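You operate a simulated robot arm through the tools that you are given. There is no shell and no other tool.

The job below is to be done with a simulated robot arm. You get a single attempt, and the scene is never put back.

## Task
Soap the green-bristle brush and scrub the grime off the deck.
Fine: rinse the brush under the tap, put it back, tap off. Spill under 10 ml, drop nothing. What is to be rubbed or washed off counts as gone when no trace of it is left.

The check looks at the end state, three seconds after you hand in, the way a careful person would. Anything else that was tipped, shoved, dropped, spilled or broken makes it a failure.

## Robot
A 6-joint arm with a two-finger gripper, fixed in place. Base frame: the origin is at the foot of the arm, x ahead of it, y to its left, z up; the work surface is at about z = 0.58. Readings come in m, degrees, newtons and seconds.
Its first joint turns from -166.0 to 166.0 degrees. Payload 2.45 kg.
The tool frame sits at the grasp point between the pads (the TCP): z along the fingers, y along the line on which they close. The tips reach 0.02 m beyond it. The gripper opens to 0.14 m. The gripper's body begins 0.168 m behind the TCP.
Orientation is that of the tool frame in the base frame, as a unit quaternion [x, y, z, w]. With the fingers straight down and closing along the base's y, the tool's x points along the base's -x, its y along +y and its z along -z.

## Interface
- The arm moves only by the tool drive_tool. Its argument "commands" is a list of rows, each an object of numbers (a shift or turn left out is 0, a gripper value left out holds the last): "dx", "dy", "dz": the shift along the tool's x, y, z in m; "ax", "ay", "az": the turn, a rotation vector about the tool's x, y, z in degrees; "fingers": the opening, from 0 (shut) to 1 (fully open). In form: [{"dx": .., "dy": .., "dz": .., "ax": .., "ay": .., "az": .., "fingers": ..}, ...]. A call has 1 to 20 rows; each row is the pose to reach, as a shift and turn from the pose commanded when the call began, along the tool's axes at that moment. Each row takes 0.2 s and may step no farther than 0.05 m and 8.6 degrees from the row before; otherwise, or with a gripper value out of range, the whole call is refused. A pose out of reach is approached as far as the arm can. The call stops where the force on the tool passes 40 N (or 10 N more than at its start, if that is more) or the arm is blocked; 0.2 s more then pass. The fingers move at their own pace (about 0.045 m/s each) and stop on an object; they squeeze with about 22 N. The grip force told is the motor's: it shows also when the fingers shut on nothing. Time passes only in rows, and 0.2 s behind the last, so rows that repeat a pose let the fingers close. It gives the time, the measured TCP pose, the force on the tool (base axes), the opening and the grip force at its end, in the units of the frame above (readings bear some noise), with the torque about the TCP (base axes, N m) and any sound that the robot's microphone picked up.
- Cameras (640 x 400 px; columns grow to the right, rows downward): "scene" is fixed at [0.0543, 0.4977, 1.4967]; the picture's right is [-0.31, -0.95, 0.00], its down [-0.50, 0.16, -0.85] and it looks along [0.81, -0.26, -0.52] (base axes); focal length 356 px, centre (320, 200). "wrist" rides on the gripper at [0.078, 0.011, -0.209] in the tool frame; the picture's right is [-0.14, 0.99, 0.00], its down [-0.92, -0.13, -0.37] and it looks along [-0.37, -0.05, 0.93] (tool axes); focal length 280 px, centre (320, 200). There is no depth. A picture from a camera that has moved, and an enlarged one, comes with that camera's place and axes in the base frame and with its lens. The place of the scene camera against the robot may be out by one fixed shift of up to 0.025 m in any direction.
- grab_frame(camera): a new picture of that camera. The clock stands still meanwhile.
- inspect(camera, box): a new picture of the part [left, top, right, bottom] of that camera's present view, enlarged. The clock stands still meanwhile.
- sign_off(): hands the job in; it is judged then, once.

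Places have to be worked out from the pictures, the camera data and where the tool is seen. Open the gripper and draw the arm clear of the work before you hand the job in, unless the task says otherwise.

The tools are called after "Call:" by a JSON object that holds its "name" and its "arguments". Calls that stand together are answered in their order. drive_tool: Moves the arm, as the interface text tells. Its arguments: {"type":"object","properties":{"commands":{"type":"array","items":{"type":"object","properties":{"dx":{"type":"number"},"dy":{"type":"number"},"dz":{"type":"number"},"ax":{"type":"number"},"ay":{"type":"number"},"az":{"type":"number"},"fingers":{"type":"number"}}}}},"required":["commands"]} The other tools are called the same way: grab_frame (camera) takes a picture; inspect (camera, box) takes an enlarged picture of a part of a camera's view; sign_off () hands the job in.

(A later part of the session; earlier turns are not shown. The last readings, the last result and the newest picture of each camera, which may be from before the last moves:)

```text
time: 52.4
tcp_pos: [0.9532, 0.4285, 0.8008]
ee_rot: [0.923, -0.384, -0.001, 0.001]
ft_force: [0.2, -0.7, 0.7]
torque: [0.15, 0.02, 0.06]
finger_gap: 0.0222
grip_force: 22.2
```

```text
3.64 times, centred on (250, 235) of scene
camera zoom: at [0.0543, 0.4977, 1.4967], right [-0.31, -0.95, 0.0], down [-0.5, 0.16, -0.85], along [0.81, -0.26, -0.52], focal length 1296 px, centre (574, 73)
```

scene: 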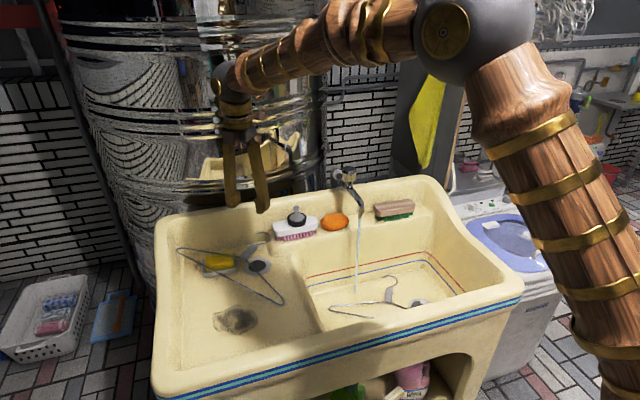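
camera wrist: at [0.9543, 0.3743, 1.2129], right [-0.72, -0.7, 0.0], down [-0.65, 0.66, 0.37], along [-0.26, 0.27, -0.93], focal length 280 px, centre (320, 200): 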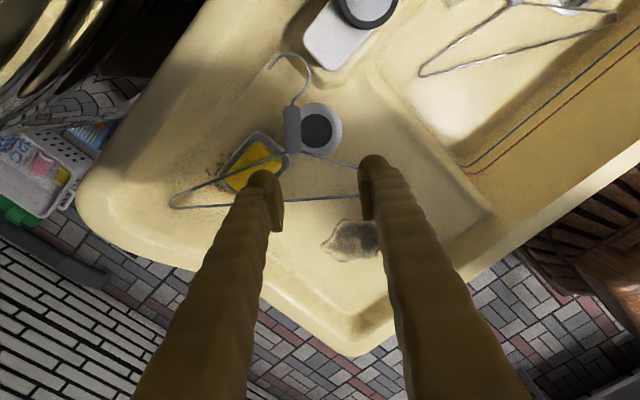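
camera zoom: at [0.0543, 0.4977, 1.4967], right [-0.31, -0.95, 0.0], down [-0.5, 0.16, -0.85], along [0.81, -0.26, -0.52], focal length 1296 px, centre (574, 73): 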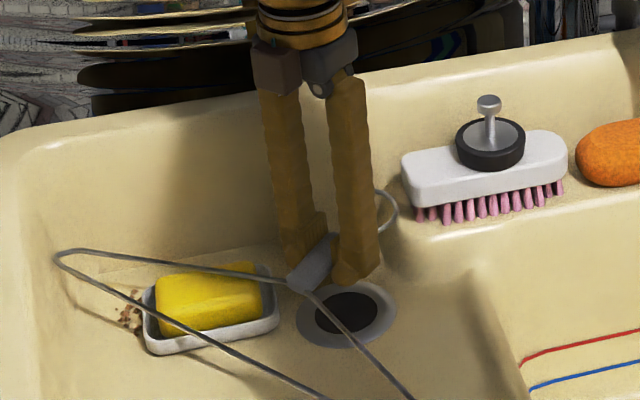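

The neck is held (gap 0.022 m). I lift the hanger straight up, slowly, watching that it does not drag the soap dish or the white brush.

Call:
{"name": "drive_tool", "arguments": {"commands": [{"dz": -0.006}, {"dz": -0.015}, {"dz": -0.03}, {"dz": -0.05}, {"dz": -0.075}, {"dz": -0.1}, {"dz": -0.12}, {"dz": -0.12}]}}

Call:
{"name": "grab_frame", "arguments": {"camera": "scene"}}

Call:
{"name": "grab_frame", "arguments": {"camera": "wrist"}}

```text
time: 54.2
tcp_pos: [0.9555, 0.4277, 0.9231]
ee_rot: [0.923, -0.384, -0.002, 0.0]
ft_force: [0.0, -1.1, -0.1]
torque: [0.0, -0.04, 0.0]
finger_gap: 0.0225
grip_force: 21.9
```

```text
taken
```

scene: 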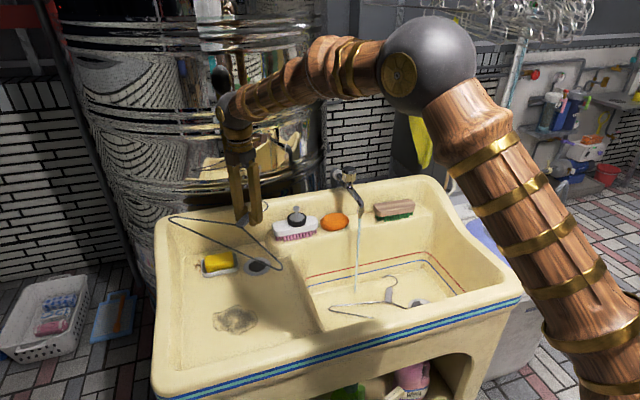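

```text
taken
camera wrist: at [1.0032, 0.3653, 1.1317], right [-0.8, -0.6, 0.0], down [-0.56, 0.74, 0.37], along [-0.22, 0.3, -0.93], focal length 280 px, centre (320, 200)
```

wrist: 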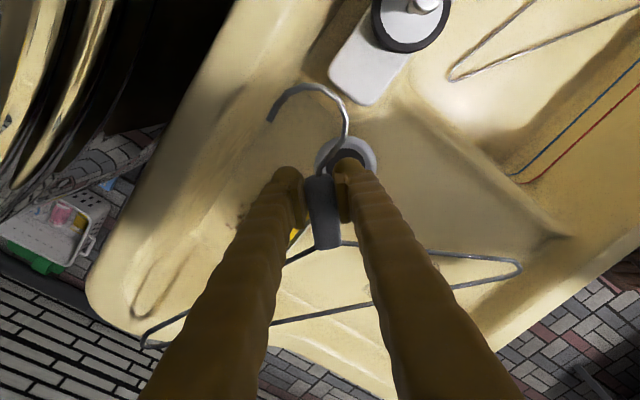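

The hanger came free and the soap dish stayed put. I draw it back towards the robot, into free space in front of the chain, before turning it upright.

Call:
{"name": "drive_tool", "arguments": {"commands": [{"dx": -0.012, "dy": 0.0436, "dz": -0.011}, {"dx": -0.024, "dy": 0.0873, "dz": -0.022}, {"dx": -0.036, "dy": 0.1309, "dz": -0.033}, {"dx": -0.048, "dy": 0.1746, "dz": -0.044}, {"dx": -0.06, "dy": 0.2182, "dz": -0.055}, {"dx": -0.072, "dy": 0.2619, "dz": -0.066}, {"dx": -0.084, "dy": 0.3055, "dz": -0.078}, {"dx": -0.096, "dy": 0.3492, "dz": -0.089}, {"dx": -0.1082, "dy": 0.3928, "dz": -0.1}, {"dx": -0.1082, "dy": 0.3928, "dz": -0.1}]}}

Call:
{"name": "grab_frame", "arguments": {"camera": "scene"}}

Call:
{"name": "inspect", "arguments": {"camera": "scene", "box": [100, 0, 560, 2]}}

```text
time: 56.4
tcp_pos: [0.6003, 0.2274, 1.0233]
ee_rot: [0.923, -0.384, -0.001, -0.001]
ft_force: [0.2, -0.6, 0.3]
torque: [-0.02, -0.03, -0.01]
finger_gap: 0.0227
grip_force: 21.6
```

```text
taken
```

scene: 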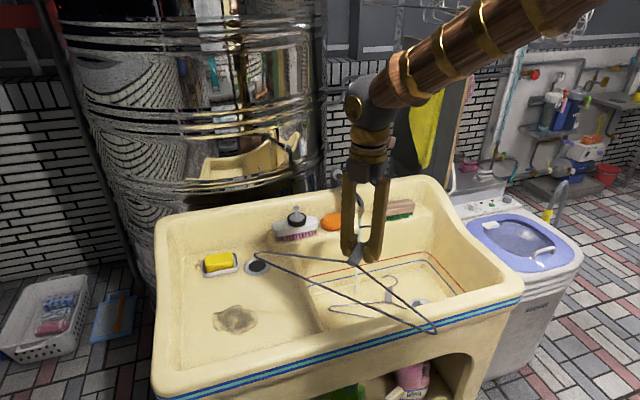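

```text
1.39 times, centred on (330, 1) of scene
camera zoom: at [0.0543, 0.4977, 1.4967], right [-0.31, -0.95, 0.0], down [-0.5, 0.16, -0.85], along [0.81, -0.26, -0.52], focal length 496 px, centre (306, 477)
```

zoom: 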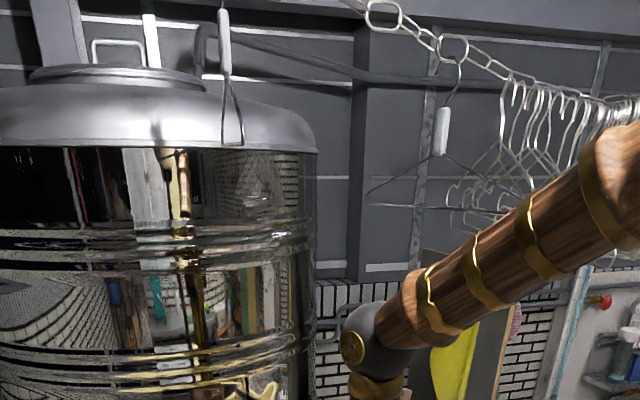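

The soap and deck are now free. I pitch the tool up by 90° in free space while rising, so the hanger stands upright with its hook on top.

Call:
{"name": "drive_tool", "arguments": {"commands": [{"dz": -0.02, "ay": 7.5}, {"dz": -0.04, "ay": 15}, {"dz": -0.06, "ay": 22.5}, {"dz": -0.08, "ay": 30}, {"dz": -0.1, "ay": 37.5}, {"dz": -0.12, "ay": 45}, {"dz": -0.14, "ay": 52.5}, {"dz": -0.16, "ay": 60}, {"dz": -0.18, "ay": 67.5}, {"dz": -0.2, "ay": 75}, {"dz": -0.22, "ay": 82.5}, {"dz": -0.24, "ay": 90}, {"dz": -0.24, "ay": 90}]}}

Call:
{"name": "grab_frame", "arguments": {"camera": "scene"}}

Call:
{"name": "grab_frame", "arguments": {"camera": "wrist"}}

```text
time: 59.2
tcp_pos: [0.6023, 0.2258, 1.2635]
ee_rot: [0.654, -0.272, 0.652, 0.271]
ft_force: [-0.7, 0.4, -0.2]
torque: [0.02, 0.0, 0.03]
finger_gap: 0.0224
grip_force: 21.7
```

```text
taken
```

scene: 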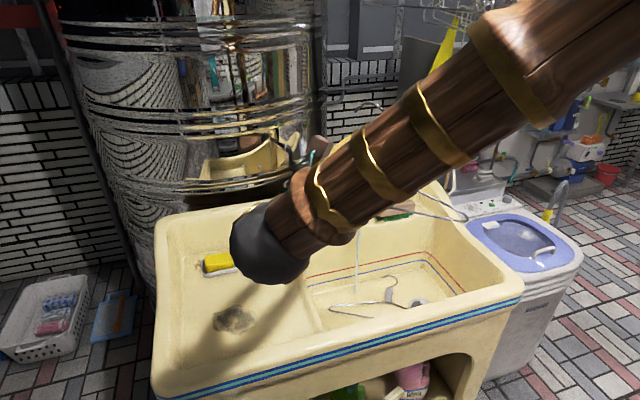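

```text
taken
camera wrist: at [0.4455, 0.366, 1.3419], right [-0.7, -0.7, -0.14], down [-0.17, 0.35, -0.92], along [0.69, -0.62, -0.37], focal length 280 px, centre (320, 200)
```

wrist: 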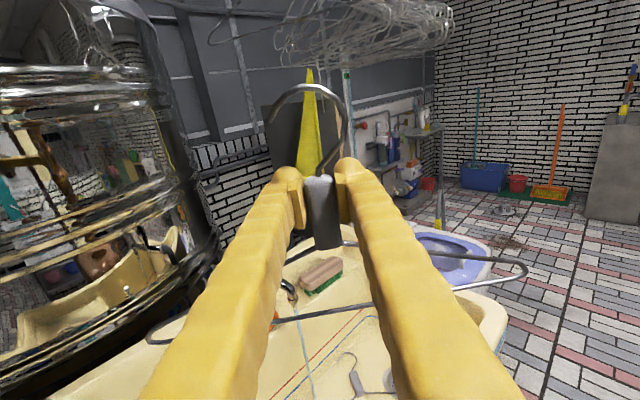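

The hanger is upright with its hook on top and tip to the left. I rise in place, in front of the chain, to z ≈ 1.5 and look at the chain with both cameras.

Call:
{"name": "drive_tool", "arguments": {"commands": [{"dx": 0.04}, {"dx": 0.08}, {"dx": 0.12}, {"dx": 0.16}, {"dx": 0.2}, {"dx": 0.24}, {"dx": 0.24}]}}

Call:
{"name": "grab_frame", "arguments": {"camera": "wrist"}}

Call:
{"name": "inspect", "arguments": {"camera": "wrist", "box": [100, 0, 540, 4]}}

Call:
{"name": "inspect", "arguments": {"camera": "scene", "box": [0, 0, 640, 2]}}

```text
time: 60.8
tcp_pos: [0.6051, 0.228, 1.5056]
ee_rot: [0.654, -0.272, 0.652, 0.272]
ft_force: [0.1, -0.2, -0.2]
torque: [-0.02, 0.0, -0.02]
finger_gap: 0.0226
grip_force: 22.7
```

```text
taken
camera wrist: at [0.4488, 0.3687, 1.5844], right [-0.7, -0.7, -0.14], down [-0.17, 0.35, -0.92], along [0.69, -0.62, -0.37], focal length 280 px, centre (320, 200)
```

wrist: 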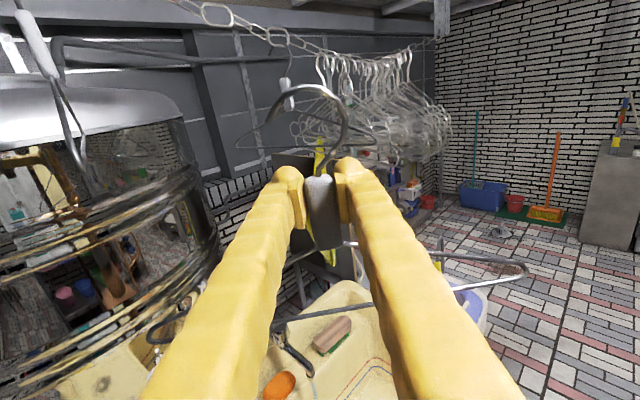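

```text
1.45 times, centred on (320, 2) of wrist
camera zoom: at [0.4488, 0.3687, 1.5844], right [-0.7, -0.7, -0.14], down [-0.17, 0.35, -0.92], along [0.69, -0.62, -0.37], focal length 408 px, centre (320, 488)
```

zoom: 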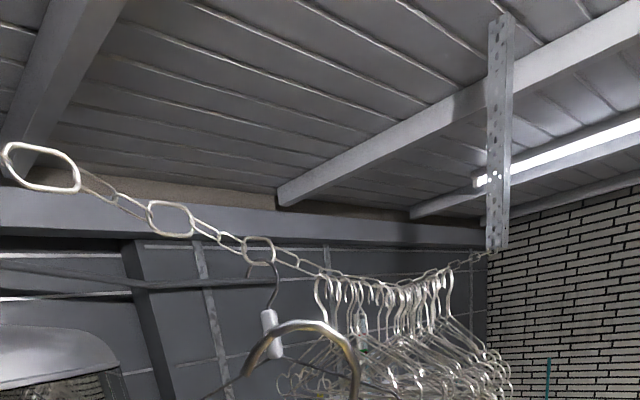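

```text
1.00 times, centred on (320, 1) of scene (not enlarged: the box is as wide or as high as the picture)
camera zoom: at [0.0543, 0.4977, 1.4967], right [-0.31, -0.95, 0.0], down [-0.5, 0.16, -0.85], along [0.81, -0.26, -0.52], focal length 356 px, centre (320, 399)
```

zoom: 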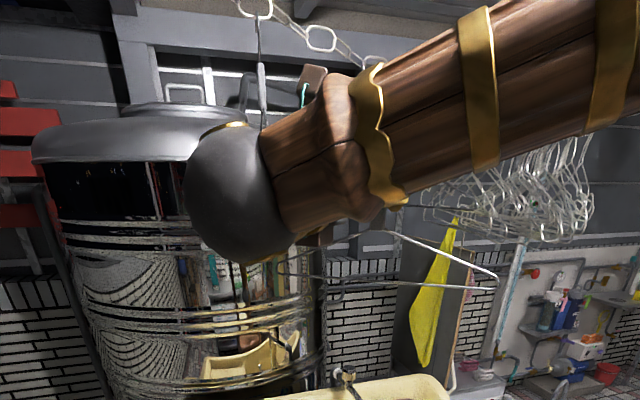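

The chain is well visible; the large links seen from left to right are probably where the hangers hung (one empty pair between the two remaining). I enlarge the hook and the empty links for measurement.

Call:
{"name": "inspect", "arguments": {"camera": "wrist", "box": [220, 60, 420, 260]}}

Call:
{"name": "inspect", "arguments": {"camera": "wrist", "box": [80, 0, 360, 60]}}

Call:
{"name": "inspect", "arguments": {"camera": "scene", "box": [180, 0, 460, 2]}}

```text
2.00 times, centred on (320, 160) of wrist
camera zoom: at [0.4488, 0.3687, 1.5844], right [-0.7, -0.7, -0.14], down [-0.17, 0.35, -0.92], along [0.69, -0.62, -0.37], focal length 561 px, centre (320, 280)
```

zoom: 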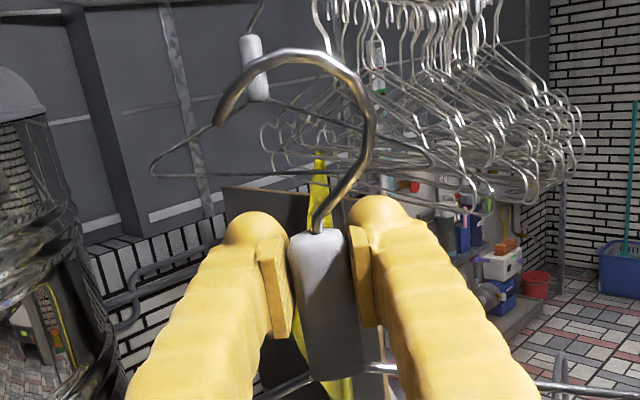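

```text
2.29 times, centred on (220, 30) of wrist
camera zoom: at [0.4488, 0.3687, 1.5844], right [-0.7, -0.7, -0.14], down [-0.17, 0.35, -0.92], along [0.69, -0.62, -0.37], focal length 641 px, centre (549, 589)
```

zoom: 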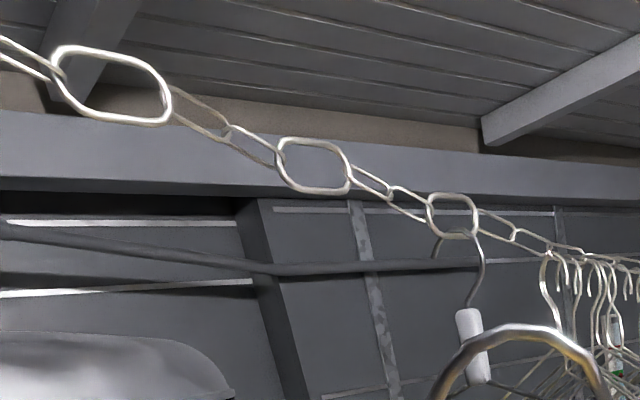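

```text
2.29 times, centred on (320, 1) of scene
camera zoom: at [0.0543, 0.4977, 1.4967], right [-0.31, -0.95, 0.0], down [-0.5, 0.16, -0.85], along [0.81, -0.26, -0.52], focal length 815 px, centre (320, 655)
```

zoom: 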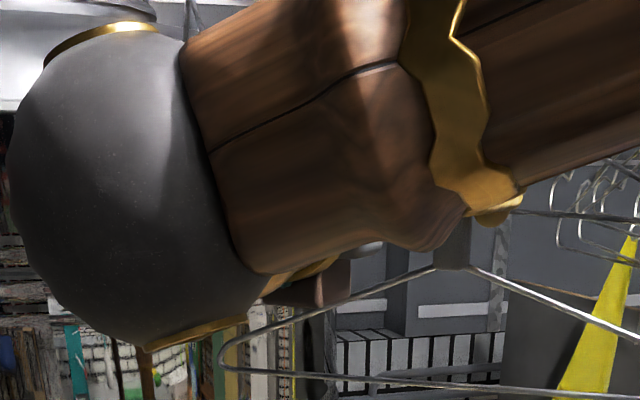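

Combining the rays, the chain runs nearly along y at x ≈ 0.94–0.97; the free links are near [0.958, 0.08, 1.72] and [0.948, 0.21, 1.76]. I move the hanger closer, keeping to the middle between the two hanging hangers, and look again for a second fix.

Call:
{"name": "drive_tool", "arguments": {"commands": [{"dx": 0.019, "dy": -0.008, "dz": 0.038}, {"dx": 0.038, "dy": -0.016, "dz": 0.076}, {"dx": 0.057, "dy": -0.024, "dz": 0.114}, {"dx": 0.076, "dy": -0.032, "dz": 0.152}, {"dx": 0.095, "dy": -0.04, "dz": 0.19}, {"dx": 0.115, "dy": -0.048, "dz": 0.228}, {"dx": 0.115, "dy": -0.048, "dz": 0.228}]}}

Call:
{"name": "grab_frame", "arguments": {"camera": "wrist"}}

Call:
{"name": "inspect", "arguments": {"camera": "wrist", "box": [80, 0, 400, 40]}}

Call:
{"name": "inspect", "arguments": {"camera": "scene", "box": [120, 0, 600, 2]}}

```text
time: 62.4
tcp_pos: [0.7998, 0.0996, 1.6171]
ee_rot: [0.654, -0.272, 0.652, 0.272]
ft_force: [-0.2, 0.1, -0.2]
torque: [-0.04, -0.01, 0.05]
finger_gap: 0.0227
grip_force: 21.8
```

```text
taken
camera wrist: at [0.6434, 0.2394, 1.6963], right [-0.7, -0.7, -0.14], down [-0.17, 0.35, -0.92], along [0.69, -0.62, -0.37], focal length 280 px, centre (320, 200)
```

wrist: 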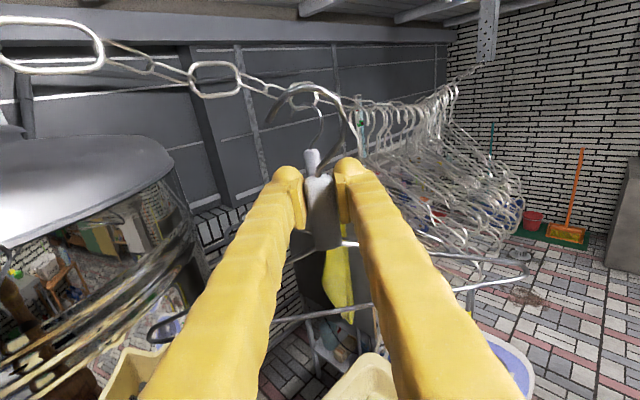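

```text
2.00 times, centred on (240, 20) of wrist
camera zoom: at [0.6434, 0.2394, 1.6963], right [-0.7, -0.7, -0.14], down [-0.17, 0.35, -0.92], along [0.69, -0.62, -0.37], focal length 561 px, centre (480, 560)
```

zoom: 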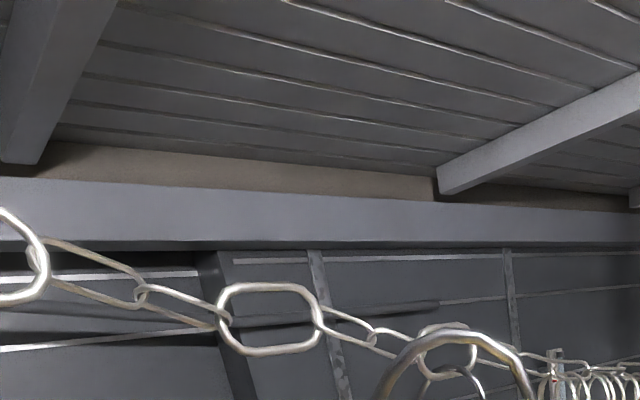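

```text
1.33 times, centred on (360, 1) of scene
camera zoom: at [0.0543, 0.4977, 1.4967], right [-0.31, -0.95, 0.0], down [-0.5, 0.16, -0.85], along [0.81, -0.26, -0.52], focal length 475 px, centre (267, 465)
```

zoom: 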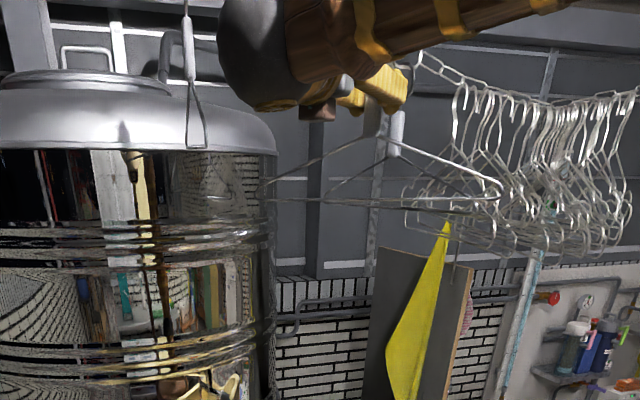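

Second fix agrees within millimetres: free link at [0.937, 0.092, 1.718], its neighbours at [0.929, 0.212, 1.750] and [0.950, -0.037, 1.690]. The hook must reach over the link without the fingers touching it, so I roll the hanger about 50° (hook leaning away) while rising in front of the chain.

Call:
{"name": "drive_tool", "arguments": {"commands": [{"dx": 0.018, "dy": 0.007, "dz": 0.007, "az": -7.2}, {"dx": 0.036, "dy": 0.014, "dz": 0.014, "az": -14.4}, {"dx": 0.055, "dy": 0.021, "dz": 0.021, "az": -21.6}, {"dx": 0.073, "dy": 0.028, "dz": 0.028, "az": -28.8}, {"dx": 0.092, "dy": 0.035, "dz": 0.035, "az": -36}, {"dx": 0.11, "dy": 0.042, "dz": 0.042, "az": -43}, {"dx": 0.128, "dy": 0.0493, "dz": 0.0498, "az": -50}, {"dx": 0.128, "dy": 0.0493, "dz": 0.0498, "az": -50}]}}

Call:
{"name": "grab_frame", "arguments": {"camera": "wrist"}}

Call:
{"name": "inspect", "arguments": {"camera": "scene", "box": [120, 0, 600, 2]}}

```text
time: 64.2
tcp_pos: [0.7984, 0.0283, 1.7411]
ee_rot: [0.708, 0.031, 0.476, 0.521]
ft_force: [0.5, -0.3, -0.8]
torque: [0.02, 0.0, 0.0]
finger_gap: 0.0223
grip_force: 22.1
```

```text
taken
camera wrist: at [0.6874, 0.214, 1.8014], right [-0.52, -0.52, 0.67], down [-0.7, -0.18, -0.69], along [0.48, -0.83, -0.28], focal length 280 px, centre (320, 200)
```

wrist: 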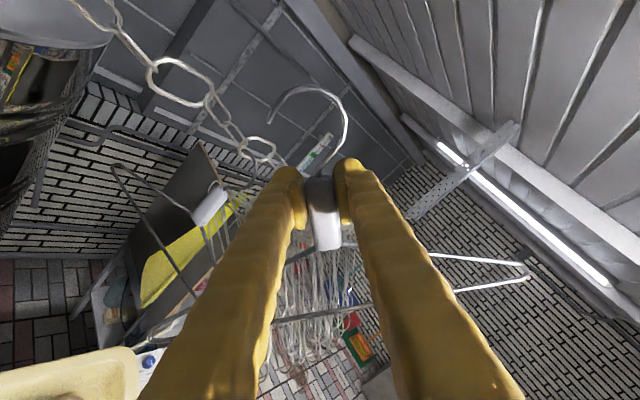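

```text
1.33 times, centred on (360, 1) of scene
camera zoom: at [0.0543, 0.4977, 1.4967], right [-0.31, -0.95, 0.0], down [-0.5, 0.16, -0.85], along [0.81, -0.26, -0.52], focal length 475 px, centre (267, 465)
```

zoom: 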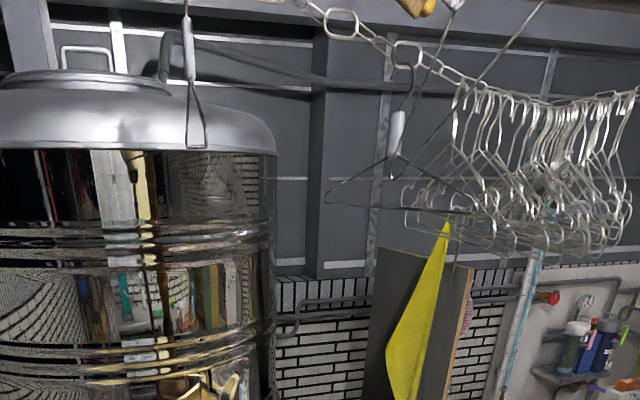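

The roll worked and the link, the hook and its tip are all in view. I enlarge to measure the link against the hook in the same picture.

Call:
{"name": "inspect", "arguments": {"camera": "wrist", "box": [80, 20, 380, 200]}}

```text
2.13 times, centred on (230, 110) of wrist
camera zoom: at [0.6874, 0.214, 1.8014], right [-0.52, -0.52, 0.67], down [-0.7, -0.18, -0.69], along [0.48, -0.83, -0.28], focal length 598 px, centre (512, 392)
```

zoom: 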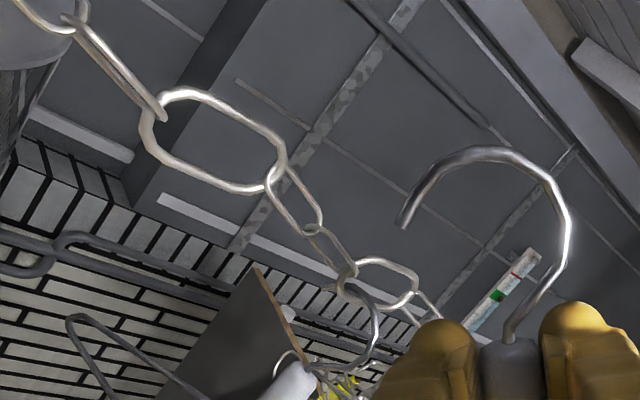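

Relative to the hook, the link's top wire is 0.146 m away sideways, 0.041 m ahead and below the tip by 13 mm. I move half of that way, without crossing the chain yet, and re-check.

Call:
{"name": "drive_tool", "arguments": {"commands": [{"dx": 0.0205, "dy": -0.0146, "dz": 0.0204}, {"dx": 0.0409, "dy": -0.0291, "dz": 0.0407}, {"dx": 0.0409, "dy": -0.0291, "dz": 0.0407}]}}

Call:
{"name": "grab_frame", "arguments": {"camera": "wrist"}}

Call:
{"name": "inspect", "arguments": {"camera": "wrist", "box": [140, 40, 400, 210]}}

Call:
{"name": "inspect", "arguments": {"camera": "scene", "box": [180, 0, 560, 2]}}

```text
time: 65.0
tcp_pos: [0.8619, 0.0353, 1.7458]
ee_rot: [0.708, 0.031, 0.476, 0.521]
ft_force: [0.6, -0.1, -0.2]
torque: [0.02, -0.04, -0.02]
finger_gap: 0.0225
grip_force: 22.0
```

```text
taken
camera wrist: at [0.7511, 0.2206, 1.8059], right [-0.52, -0.52, 0.67], down [-0.7, -0.18, -0.69], along [0.48, -0.83, -0.28], focal length 280 px, centre (320, 200)
```

wrist: 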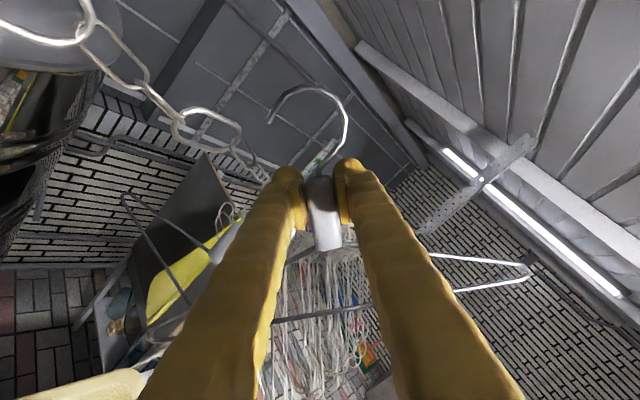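

```text
2.35 times, centred on (270, 125) of wrist
camera zoom: at [0.7511, 0.2206, 1.8059], right [-0.52, -0.52, 0.67], down [-0.7, -0.18, -0.69], along [0.48, -0.83, -0.28], focal length 660 px, centre (438, 376)
```

zoom: 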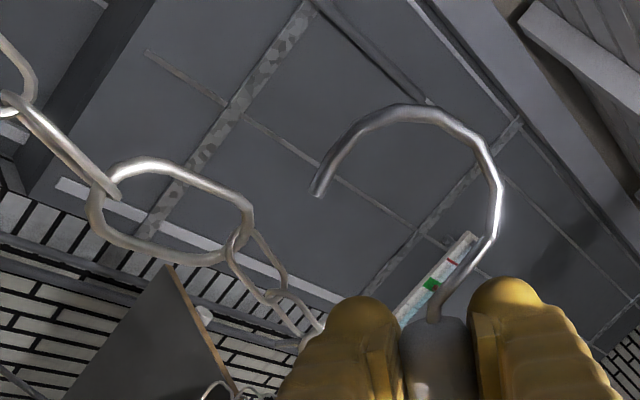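

```text
1.68 times, centred on (370, 1) of scene
camera zoom: at [0.0543, 0.4977, 1.4967], right [-0.31, -0.95, 0.0], down [-0.5, 0.16, -0.85], along [0.81, -0.26, -0.52], focal length 600 px, centre (236, 535)
```

zoom: 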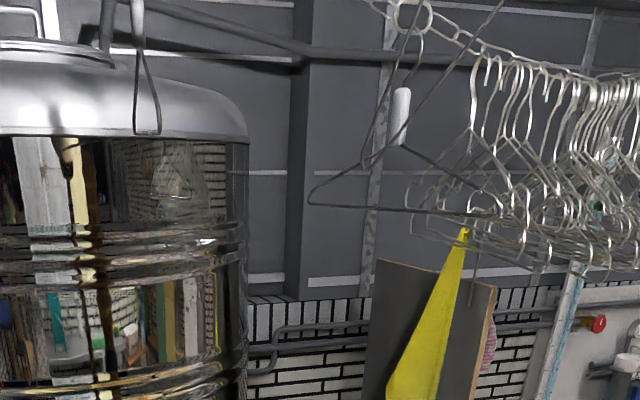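

The clearances at 50° of roll are only a few millimetres, so I roll a further 20° and rise 20 mm, which widens the entry between tip and fingers, then re-measure.

Call:
{"name": "drive_tool", "arguments": {"commands": [{"dx": 0.0043, "dy": 0.0051, "az": -6.7}, {"dx": 0.0086, "dy": 0.0102, "az": -13.4}, {"dx": 0.0129, "dy": 0.0153, "az": -20}, {"dx": 0.0129, "dy": 0.0153, "az": -20}]}}

Call:
{"name": "grab_frame", "arguments": {"camera": "wrist"}}

Call:
{"name": "inspect", "arguments": {"camera": "wrist", "box": [140, 60, 400, 230]}}

```text
time: 66.0
tcp_pos: [0.8627, 0.0349, 1.7664]
ee_rot: [0.692, 0.154, 0.378, 0.596]
ft_force: [0.4, -0.6, -0.5]
torque: [0.0, 0.01, -0.01]
finger_gap: 0.0224
grip_force: 21.8
```

```text
taken
camera wrist: at [0.7631, 0.2327, 1.8044], right [-0.33, -0.33, 0.88], down [-0.84, -0.32, -0.43], along [0.42, -0.89, -0.18], focal length 280 px, centre (320, 200)
```

wrist: 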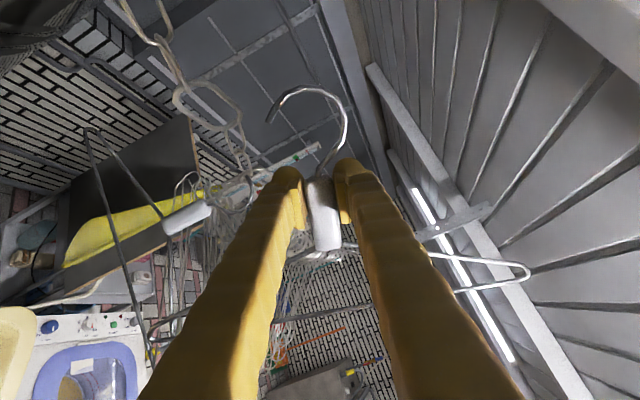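

```text
2.35 times, centred on (270, 145) of wrist
camera zoom: at [0.7631, 0.2327, 1.8044], right [-0.33, -0.33, 0.88], down [-0.84, -0.32, -0.43], along [0.42, -0.89, -0.18], focal length 660 px, centre (438, 329)
```

zoom: 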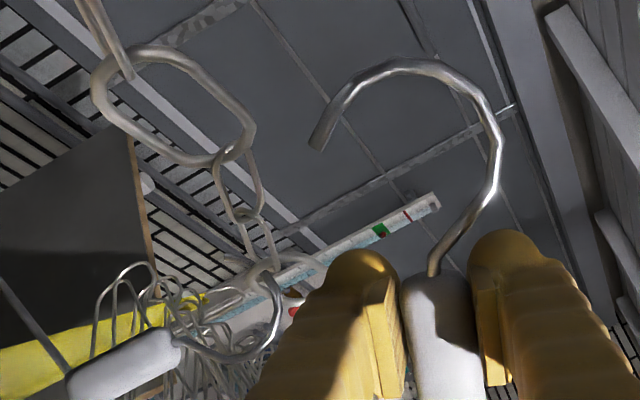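

At 70° roll the entry is comfortable: about 10 mm to the tip and 11 mm to the finger, tip 15 mm above the link. I move 50 mm across so the tip passes over the link, then lower 30 mm and check.

Call:
{"name": "drive_tool", "arguments": {"commands": [{"dx": 0.0157, "dy": -0.0057}, {"dx": 0.0313, "dy": -0.0114}, {"dx": 0.047, "dy": -0.0171}, {"dx": 0.047, "dy": -0.0171}, {"dx": 0.0419, "dy": -0.0312}, {"dx": 0.0367, "dy": -0.0453}, {"dx": 0.0367, "dy": -0.0453}]}}

Call:
{"name": "grab_frame", "arguments": {"camera": "wrist"}}

Call:
{"name": "inspect", "arguments": {"camera": "wrist", "box": [180, 60, 440, 230]}}

Call:
{"name": "inspect", "arguments": {"camera": "scene", "box": [120, 0, 600, 2]}}

```text
time: 67.6
tcp_pos: [0.8979, 0.0689, 1.7372]
ee_rot: [0.692, 0.153, 0.378, 0.596]
ft_force: [-0.9, -0.8, -0.3]
torque: [0.03, 0.03, -0.01]
finger_gap: 0.0226
grip_force: 22.9
```

```text
taken
camera wrist: at [0.7994, 0.2663, 1.7752], right [-0.33, -0.33, 0.88], down [-0.84, -0.32, -0.43], along [0.42, -0.89, -0.18], focal length 280 px, centre (320, 200)
```

wrist: 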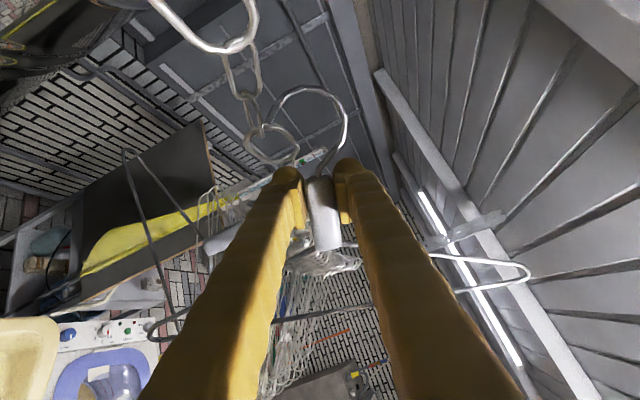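

```text
2.35 times, centred on (310, 145) of wrist
camera zoom: at [0.7994, 0.2663, 1.7752], right [-0.33, -0.33, 0.88], down [-0.84, -0.32, -0.43], along [0.42, -0.89, -0.18], focal length 660 px, centre (344, 329)
```

zoom: 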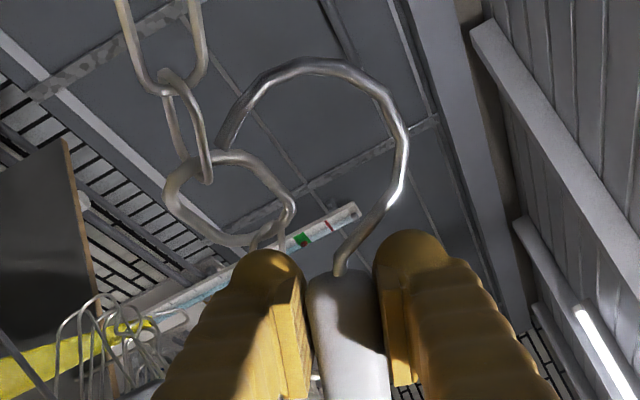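

```text
1.33 times, centred on (360, 1) of scene
camera zoom: at [0.0543, 0.4977, 1.4967], right [-0.31, -0.95, 0.0], down [-0.5, 0.16, -0.85], along [0.81, -0.26, -0.52], focal length 475 px, centre (267, 465)
```

zoom: 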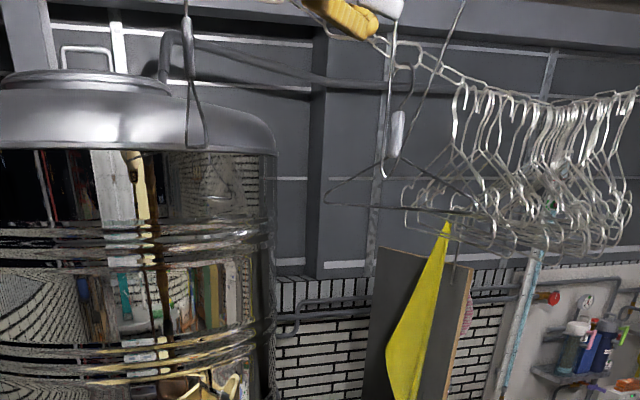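

The tip has passed over and is now on the far side of the link, with no contact force. I lower a further 30 mm so the arc comes down over the link.

Call:
{"name": "drive_tool", "arguments": {"commands": [{"dx": -0.0034, "dy": -0.0094}, {"dx": -0.0068, "dy": -0.0188}, {"dx": -0.0103, "dy": -0.0282}, {"dx": -0.0103, "dy": -0.0282}]}}

Call:
{"name": "inspect", "arguments": {"camera": "wrist", "box": [180, 60, 440, 230]}}

Call:
{"name": "inspect", "arguments": {"camera": "scene", "box": [240, 0, 560, 2]}}

```text
time: 68.6
tcp_pos: [0.8987, 0.0694, 1.7062]
ee_rot: [0.692, 0.153, 0.378, 0.596]
ft_force: [-0.3, 0.8, -1.2]
torque: [0.01, -0.03, 0.1]
finger_gap: 0.02
grip_force: 21.9
```

```text
2.35 times, centred on (310, 145) of wrist
camera zoom: at [0.7995, 0.2679, 1.7439], right [-0.33, -0.33, 0.88], down [-0.84, -0.32, -0.43], along [0.42, -0.89, -0.18], focal length 660 px, centre (344, 329)
```

zoom: 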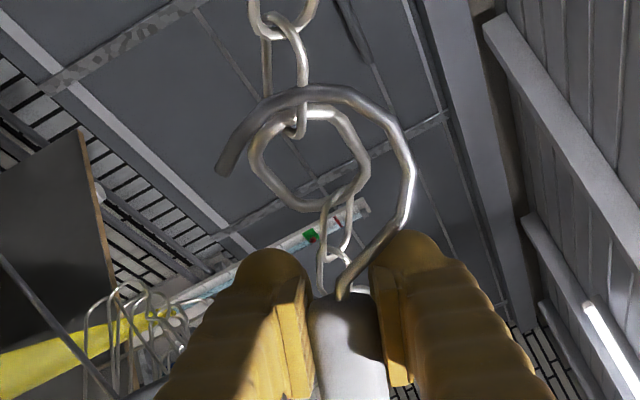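

```text
2.00 times, centred on (400, 1) of scene
camera zoom: at [0.0543, 0.4977, 1.4967], right [-0.31, -0.95, 0.0], down [-0.5, 0.16, -0.85], along [0.81, -0.26, -0.52], focal length 713 px, centre (160, 598)
```

zoom: 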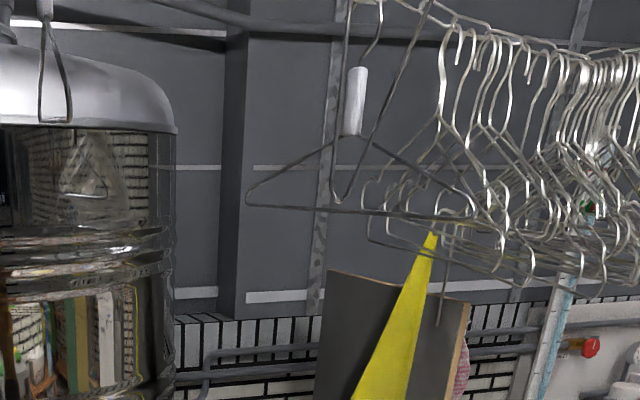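

The link and chain now pass through the hook. I roll the hanger back towards upright about the centre of the hook arc, half-way first.

Call:
{"name": "drive_tool", "arguments": {"commands": [{"dx": 0.0005, "dy": -0.0069, "az": 8}, {"dx": 0.0019, "dy": -0.0136, "az": 16}, {"dx": 0.0043, "dy": -0.0201, "az": 24}, {"dx": 0.0075, "dy": -0.0262, "az": 32}, {"dx": 0.0116, "dy": -0.0318, "az": 40}, {"dx": 0.0116, "dy": -0.0318, "az": 40}]}}

Call:
{"name": "inspect", "arguments": {"camera": "wrist", "box": [180, 60, 440, 230]}}

Call:
{"name": "inspect", "arguments": {"camera": "scene", "box": [120, 0, 600, 2]}}

```text
time: 70.0
tcp_pos: [0.9142, 0.0856, 1.6803]
ee_rot: [0.702, -0.094, 0.559, 0.43]
ft_force: [-7.8, -1.8, -6.4]
torque: [-0.11, -0.27, 0.34]
finger_gap: 0.0196
grip_force: 22.8
```

```text
2.35 times, centred on (310, 145) of wrist
camera zoom: at [0.7872, 0.254, 1.7552], right [-0.66, -0.65, 0.38], down [-0.51, 0.02, -0.86], along [0.56, -0.76, -0.35], focal length 660 px, centre (344, 329)
```

zoom: 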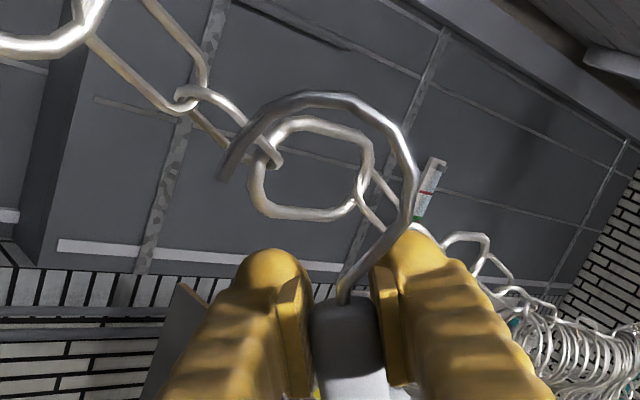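

```text
1.33 times, centred on (360, 1) of scene
camera zoom: at [0.0543, 0.4977, 1.4967], right [-0.31, -0.95, 0.0], down [-0.5, 0.16, -0.85], along [0.81, -0.26, -0.52], focal length 475 px, centre (267, 465)
```

zoom: 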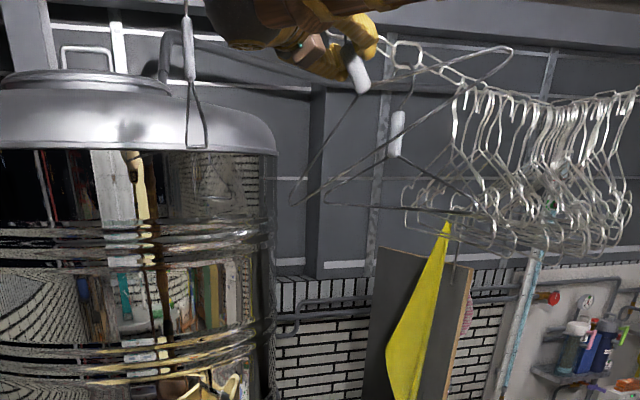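

The link is inside the hook, but the 8 N reaction (towards -x and down) suggests the link's lower wire presses on the hook's stem. I ease the hanger 8 mm down and 6 mm towards me to let the link ride up in the arc.

Call:
{"name": "drive_tool", "arguments": {"commands": [{"dx": -0.005, "dy": 0.0006}, {"dx": -0.0099, "dy": 0.0012}, {"dx": -0.0099, "dy": 0.0012}]}}

Call:
{"name": "inspect", "arguments": {"camera": "wrist", "box": [180, 60, 440, 230]}}

```text
time: 70.8
tcp_pos: [0.909, 0.0809, 1.6723]
ee_rot: [0.702, -0.093, 0.559, 0.431]
ft_force: [0.2, 0.2, -1.1]
torque: [0.04, -0.01, -0.02]
finger_gap: 0.0196
grip_force: 21.6
```

```text
2.35 times, centred on (310, 145) of wrist
camera zoom: at [0.7819, 0.2499, 1.747], right [-0.66, -0.65, 0.38], down [-0.51, 0.02, -0.86], along [0.56, -0.76, -0.34], focal length 660 px, centre (344, 329)
```

zoom: 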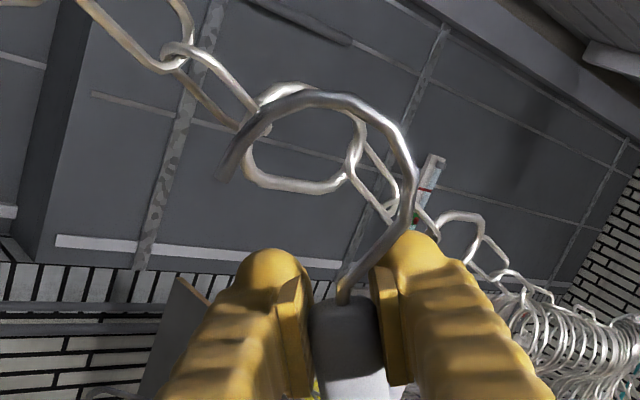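

Forces are gone. I look closer at which wire passes in front of which, to be sure the chain still runs through the hook.

Call:
{"name": "inspect", "arguments": {"camera": "wrist", "box": [255, 85, 360, 155]}}

Call:
{"name": "inspect", "arguments": {"camera": "scene", "box": [330, 0, 470, 2]}}

Call:
{"name": "inspect", "arguments": {"camera": "scene", "box": [120, 0, 600, 2]}}

```text
5.71 times, centred on (308, 120) of wrist
camera zoom: at [0.7819, 0.2499, 1.747], right [-0.66, -0.65, 0.38], down [-0.51, 0.02, -0.86], along [0.56, -0.76, -0.34], focal length 1602 px, centre (391, 657)
```

zoom: 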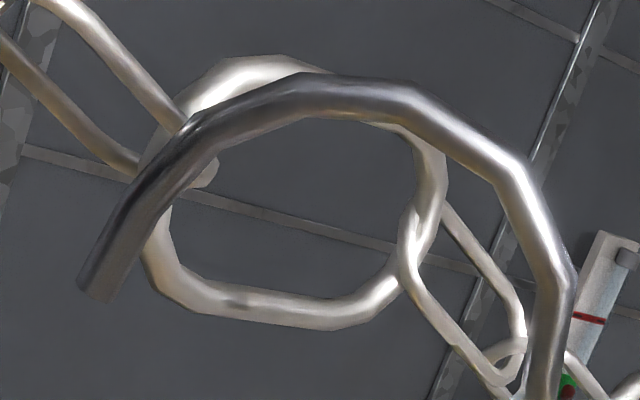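

```text
4.57 times, centred on (400, 1) of scene
camera zoom: at [0.0543, 0.4977, 1.4967], right [-0.31, -0.95, 0.0], down [-0.5, 0.16, -0.85], along [0.81, -0.26, -0.52], focal length 1630 px, centre (-46, 1110)
```

zoom: 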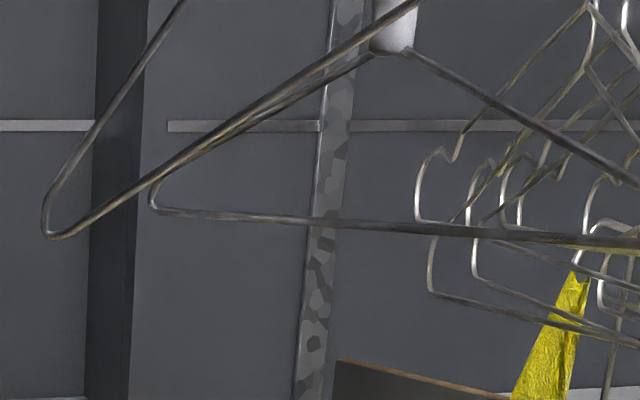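

```text
1.33 times, centred on (360, 1) of scene
camera zoom: at [0.0543, 0.4977, 1.4967], right [-0.31, -0.95, 0.0], down [-0.5, 0.16, -0.85], along [0.81, -0.26, -0.52], focal length 475 px, centre (267, 465)
```

zoom: 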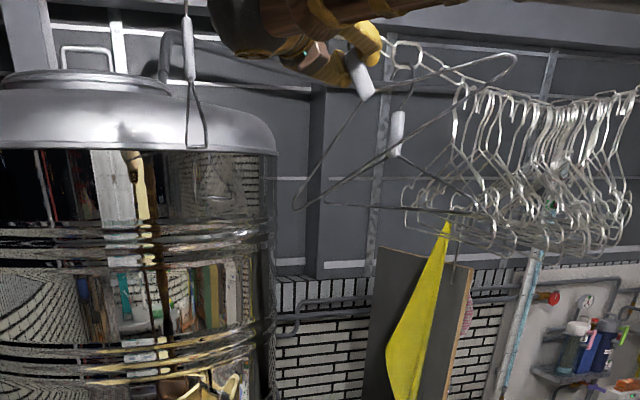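

The close-up shows the chain passing behind the hook on both sides: the link is about 11 mm farther away than I took it to be (re-triangulated at [0.948, 0.087, 1.720]), so the hook slid down in front of it. I back straight off, rise and roll the hook fully over (90°) before trying again farther forward.

Call:
{"name": "drive_tool", "arguments": {"commands": [{"dz": -0.02}, {"dz": -0.05}, {"dx": 0.007, "dy": 0.0128, "dz": -0.05, "az": -7.5}, {"dx": 0.0142, "dy": 0.0255, "dz": -0.05, "az": -15}, {"dx": 0.0212, "dy": 0.0383, "dz": -0.05, "az": -22.5}, {"dx": 0.0283, "dy": 0.051, "dz": -0.05, "az": -30}, {"dx": 0.0354, "dy": 0.0638, "dz": -0.05, "az": -37.5}, {"dx": 0.0425, "dy": 0.0765, "dz": -0.05, "az": -45}, {"dx": 0.0495, "dy": 0.0893, "dz": -0.05, "az": -52.5}, {"dx": 0.0566, "dy": 0.102, "dz": -0.05, "az": -60}, {"dx": 0.0566, "dy": 0.102, "dz": -0.05, "az": -60}]}}

Call:
{"name": "grab_frame", "arguments": {"camera": "wrist"}}

Call:
{"name": "inspect", "arguments": {"camera": "scene", "box": [120, 0, 600, 2]}}

```text
time: 73.2
tcp_pos: [0.8241, 0.0692, 1.6975]
ee_rot: [0.651, 0.228, 0.318, 0.65]
ft_force: [0.1, 0.1, 0.0]
torque: [0.02, 0.0, -0.03]
finger_gap: 0.0195
grip_force: 22.1
out of reach, approached as far as the arm can: row 8, 9, 10, 11
```

```text
taken
camera wrist: at [0.7278, 0.2719, 1.707], right [-0.21, -0.15, 0.97], down [-0.89, -0.39, -0.25], along [0.41, -0.91, -0.05], focal length 280 px, centre (320, 200)
```

wrist: 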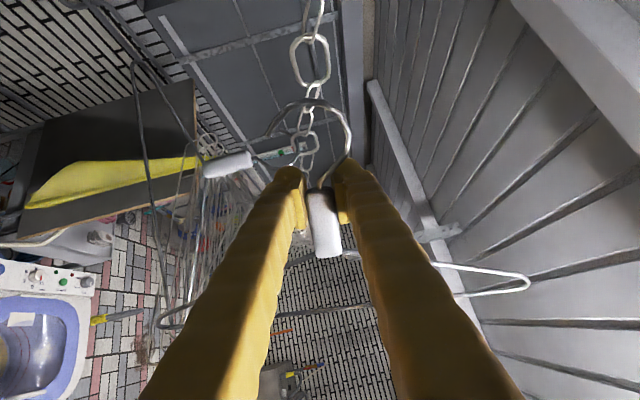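

```text
1.33 times, centred on (360, 1) of scene
camera zoom: at [0.0543, 0.4977, 1.4967], right [-0.31, -0.95, 0.0], down [-0.5, 0.16, -0.85], along [0.81, -0.26, -0.52], focal length 475 px, centre (267, 465)
```

zoom: 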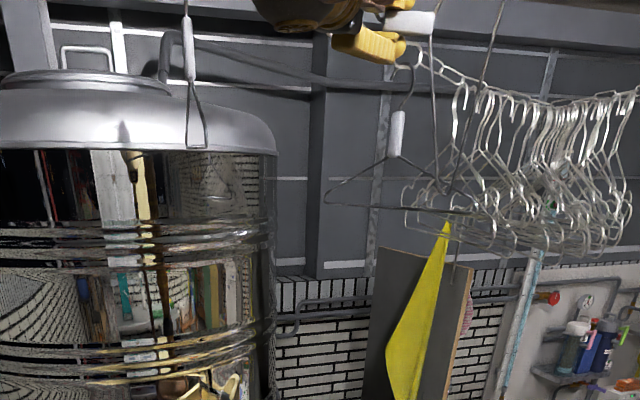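

The full 90° roll at that height is out of reach, so I change the plan: hook through the small horizontal link just right of it (centre about [0.952, 0.045, 1.71]), which can be done upright. First I roll back upright in place and read where I am.

Call:
{"name": "drive_tool", "arguments": {"commands": [{"dy": -0.01, "az": 7.5}, {"dy": -0.02, "az": 15}, {"dy": -0.03, "az": 22.5}, {"dy": -0.04, "az": 30}, {"dy": -0.05, "az": 37.5}, {"dy": -0.06, "az": 45}, {"dy": -0.07, "az": 52.5}, {"dy": -0.08, "az": 60}, {"dy": -0.08, "az": 67.5}, {"dy": -0.08, "az": 75}, {"dy": -0.08, "az": 82.5}, {"dy": -0.08, "az": 90}]}}

Call:
{"name": "grab_frame", "arguments": {"camera": "wrist"}}

Call:
{"name": "inspect", "arguments": {"camera": "wrist", "box": [150, 20, 390, 170]}}

```text
time: 75.8
tcp_pos: [0.8351, 0.074, 1.6168]
ee_rot: [0.62, -0.301, 0.686, 0.234]
ft_force: [-0.1, -0.2, -0.3]
torque: [0.0, -0.01, 0.0]
finger_gap: 0.0196
grip_force: 21.7
```

```text
taken
camera wrist: at [0.6696, 0.2102, 1.6839], right [-0.67, -0.69, -0.26], down [-0.06, 0.4, -0.92], along [0.74, -0.6, -0.31], focal length 280 px, centre (320, 200)
```

wrist: 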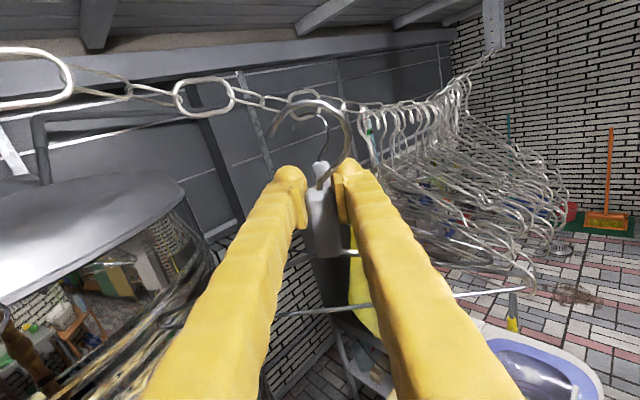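

```text
2.67 times, centred on (270, 95) of wrist
camera zoom: at [0.6696, 0.2102, 1.6839], right [-0.67, -0.69, -0.26], down [-0.06, 0.4, -0.92], along [0.74, -0.6, -0.31], focal length 748 px, centre (453, 480)
```

zoom: 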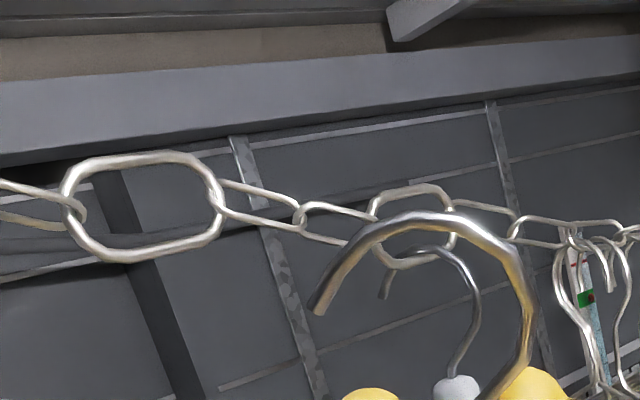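

The hanger has slipped about 1 cm in the grip, so the hook now stands too low over the fingers. I will lay it down once more and re-grip it at the lower end of the neck, which makes the hooking simple. I retreat in front of the chain and descend.

Call:
{"name": "drive_tool", "arguments": {"commands": [{"dx": -0.0136, "dy": 0.0095, "dz": -0.0404}, {"dx": -0.0272, "dy": 0.0191, "dz": -0.0807}, {"dx": -0.0408, "dy": 0.0286, "dz": -0.1211}, {"dx": -0.0545, "dy": 0.0381, "dz": -0.1614}, {"dx": -0.0681, "dy": 0.0476, "dz": -0.2018}, {"dx": -0.0817, "dy": 0.0572, "dz": -0.2421}, {"dx": -0.0953, "dy": 0.0667, "dz": -0.2825}, {"dx": -0.1399, "dy": 0.0722, "dz": -0.2848}, {"dx": -0.1845, "dy": 0.0778, "dz": -0.287}, {"dx": -0.2291, "dy": 0.0833, "dz": -0.2893}, {"dx": -0.2737, "dy": 0.0888, "dz": -0.2915}, {"dx": -0.3183, "dy": 0.0943, "dz": -0.2938}, {"dx": -0.3629, "dy": 0.0999, "dz": -0.296}, {"dx": -0.3629, "dy": 0.0999, "dz": -0.296}]}}

Call:
{"name": "inspect", "arguments": {"camera": "wrist", "box": [200, 60, 440, 260]}}

Call:
{"name": "inspect", "arguments": {"camera": "scene", "box": [100, 0, 560, 2]}}

```text
time: 78.8
tcp_pos: [0.5964, 0.2304, 1.2282]
ee_rot: [0.621, -0.301, 0.685, 0.236]
ft_force: [0.5, -0.2, -0.4]
torque: [-0.01, -0.01, -0.03]
finger_gap: 0.0198
grip_force: 22.1
```

```text
2.00 times, centred on (320, 160) of wrist
camera zoom: at [0.431, 0.3661, 1.295], right [-0.67, -0.7, -0.25], down [-0.06, 0.4, -0.92], along [0.74, -0.6, -0.31], focal length 561 px, centre (320, 280)
```

zoom: 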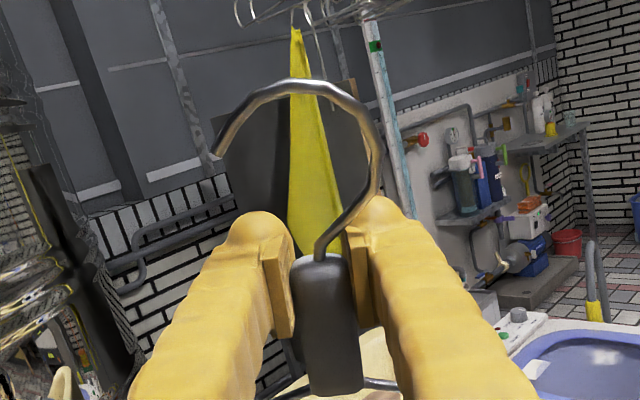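

```text
1.39 times, centred on (330, 1) of scene
camera zoom: at [0.0543, 0.4977, 1.4967], right [-0.31, -0.95, 0.0], down [-0.5, 0.16, -0.85], along [0.81, -0.26, -0.52], focal length 496 px, centre (306, 477)
```

zoom: 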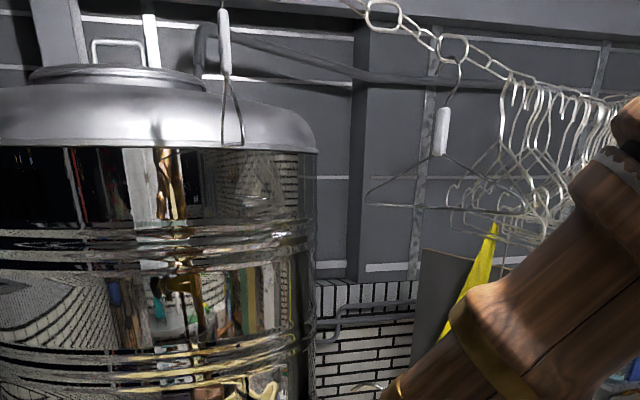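

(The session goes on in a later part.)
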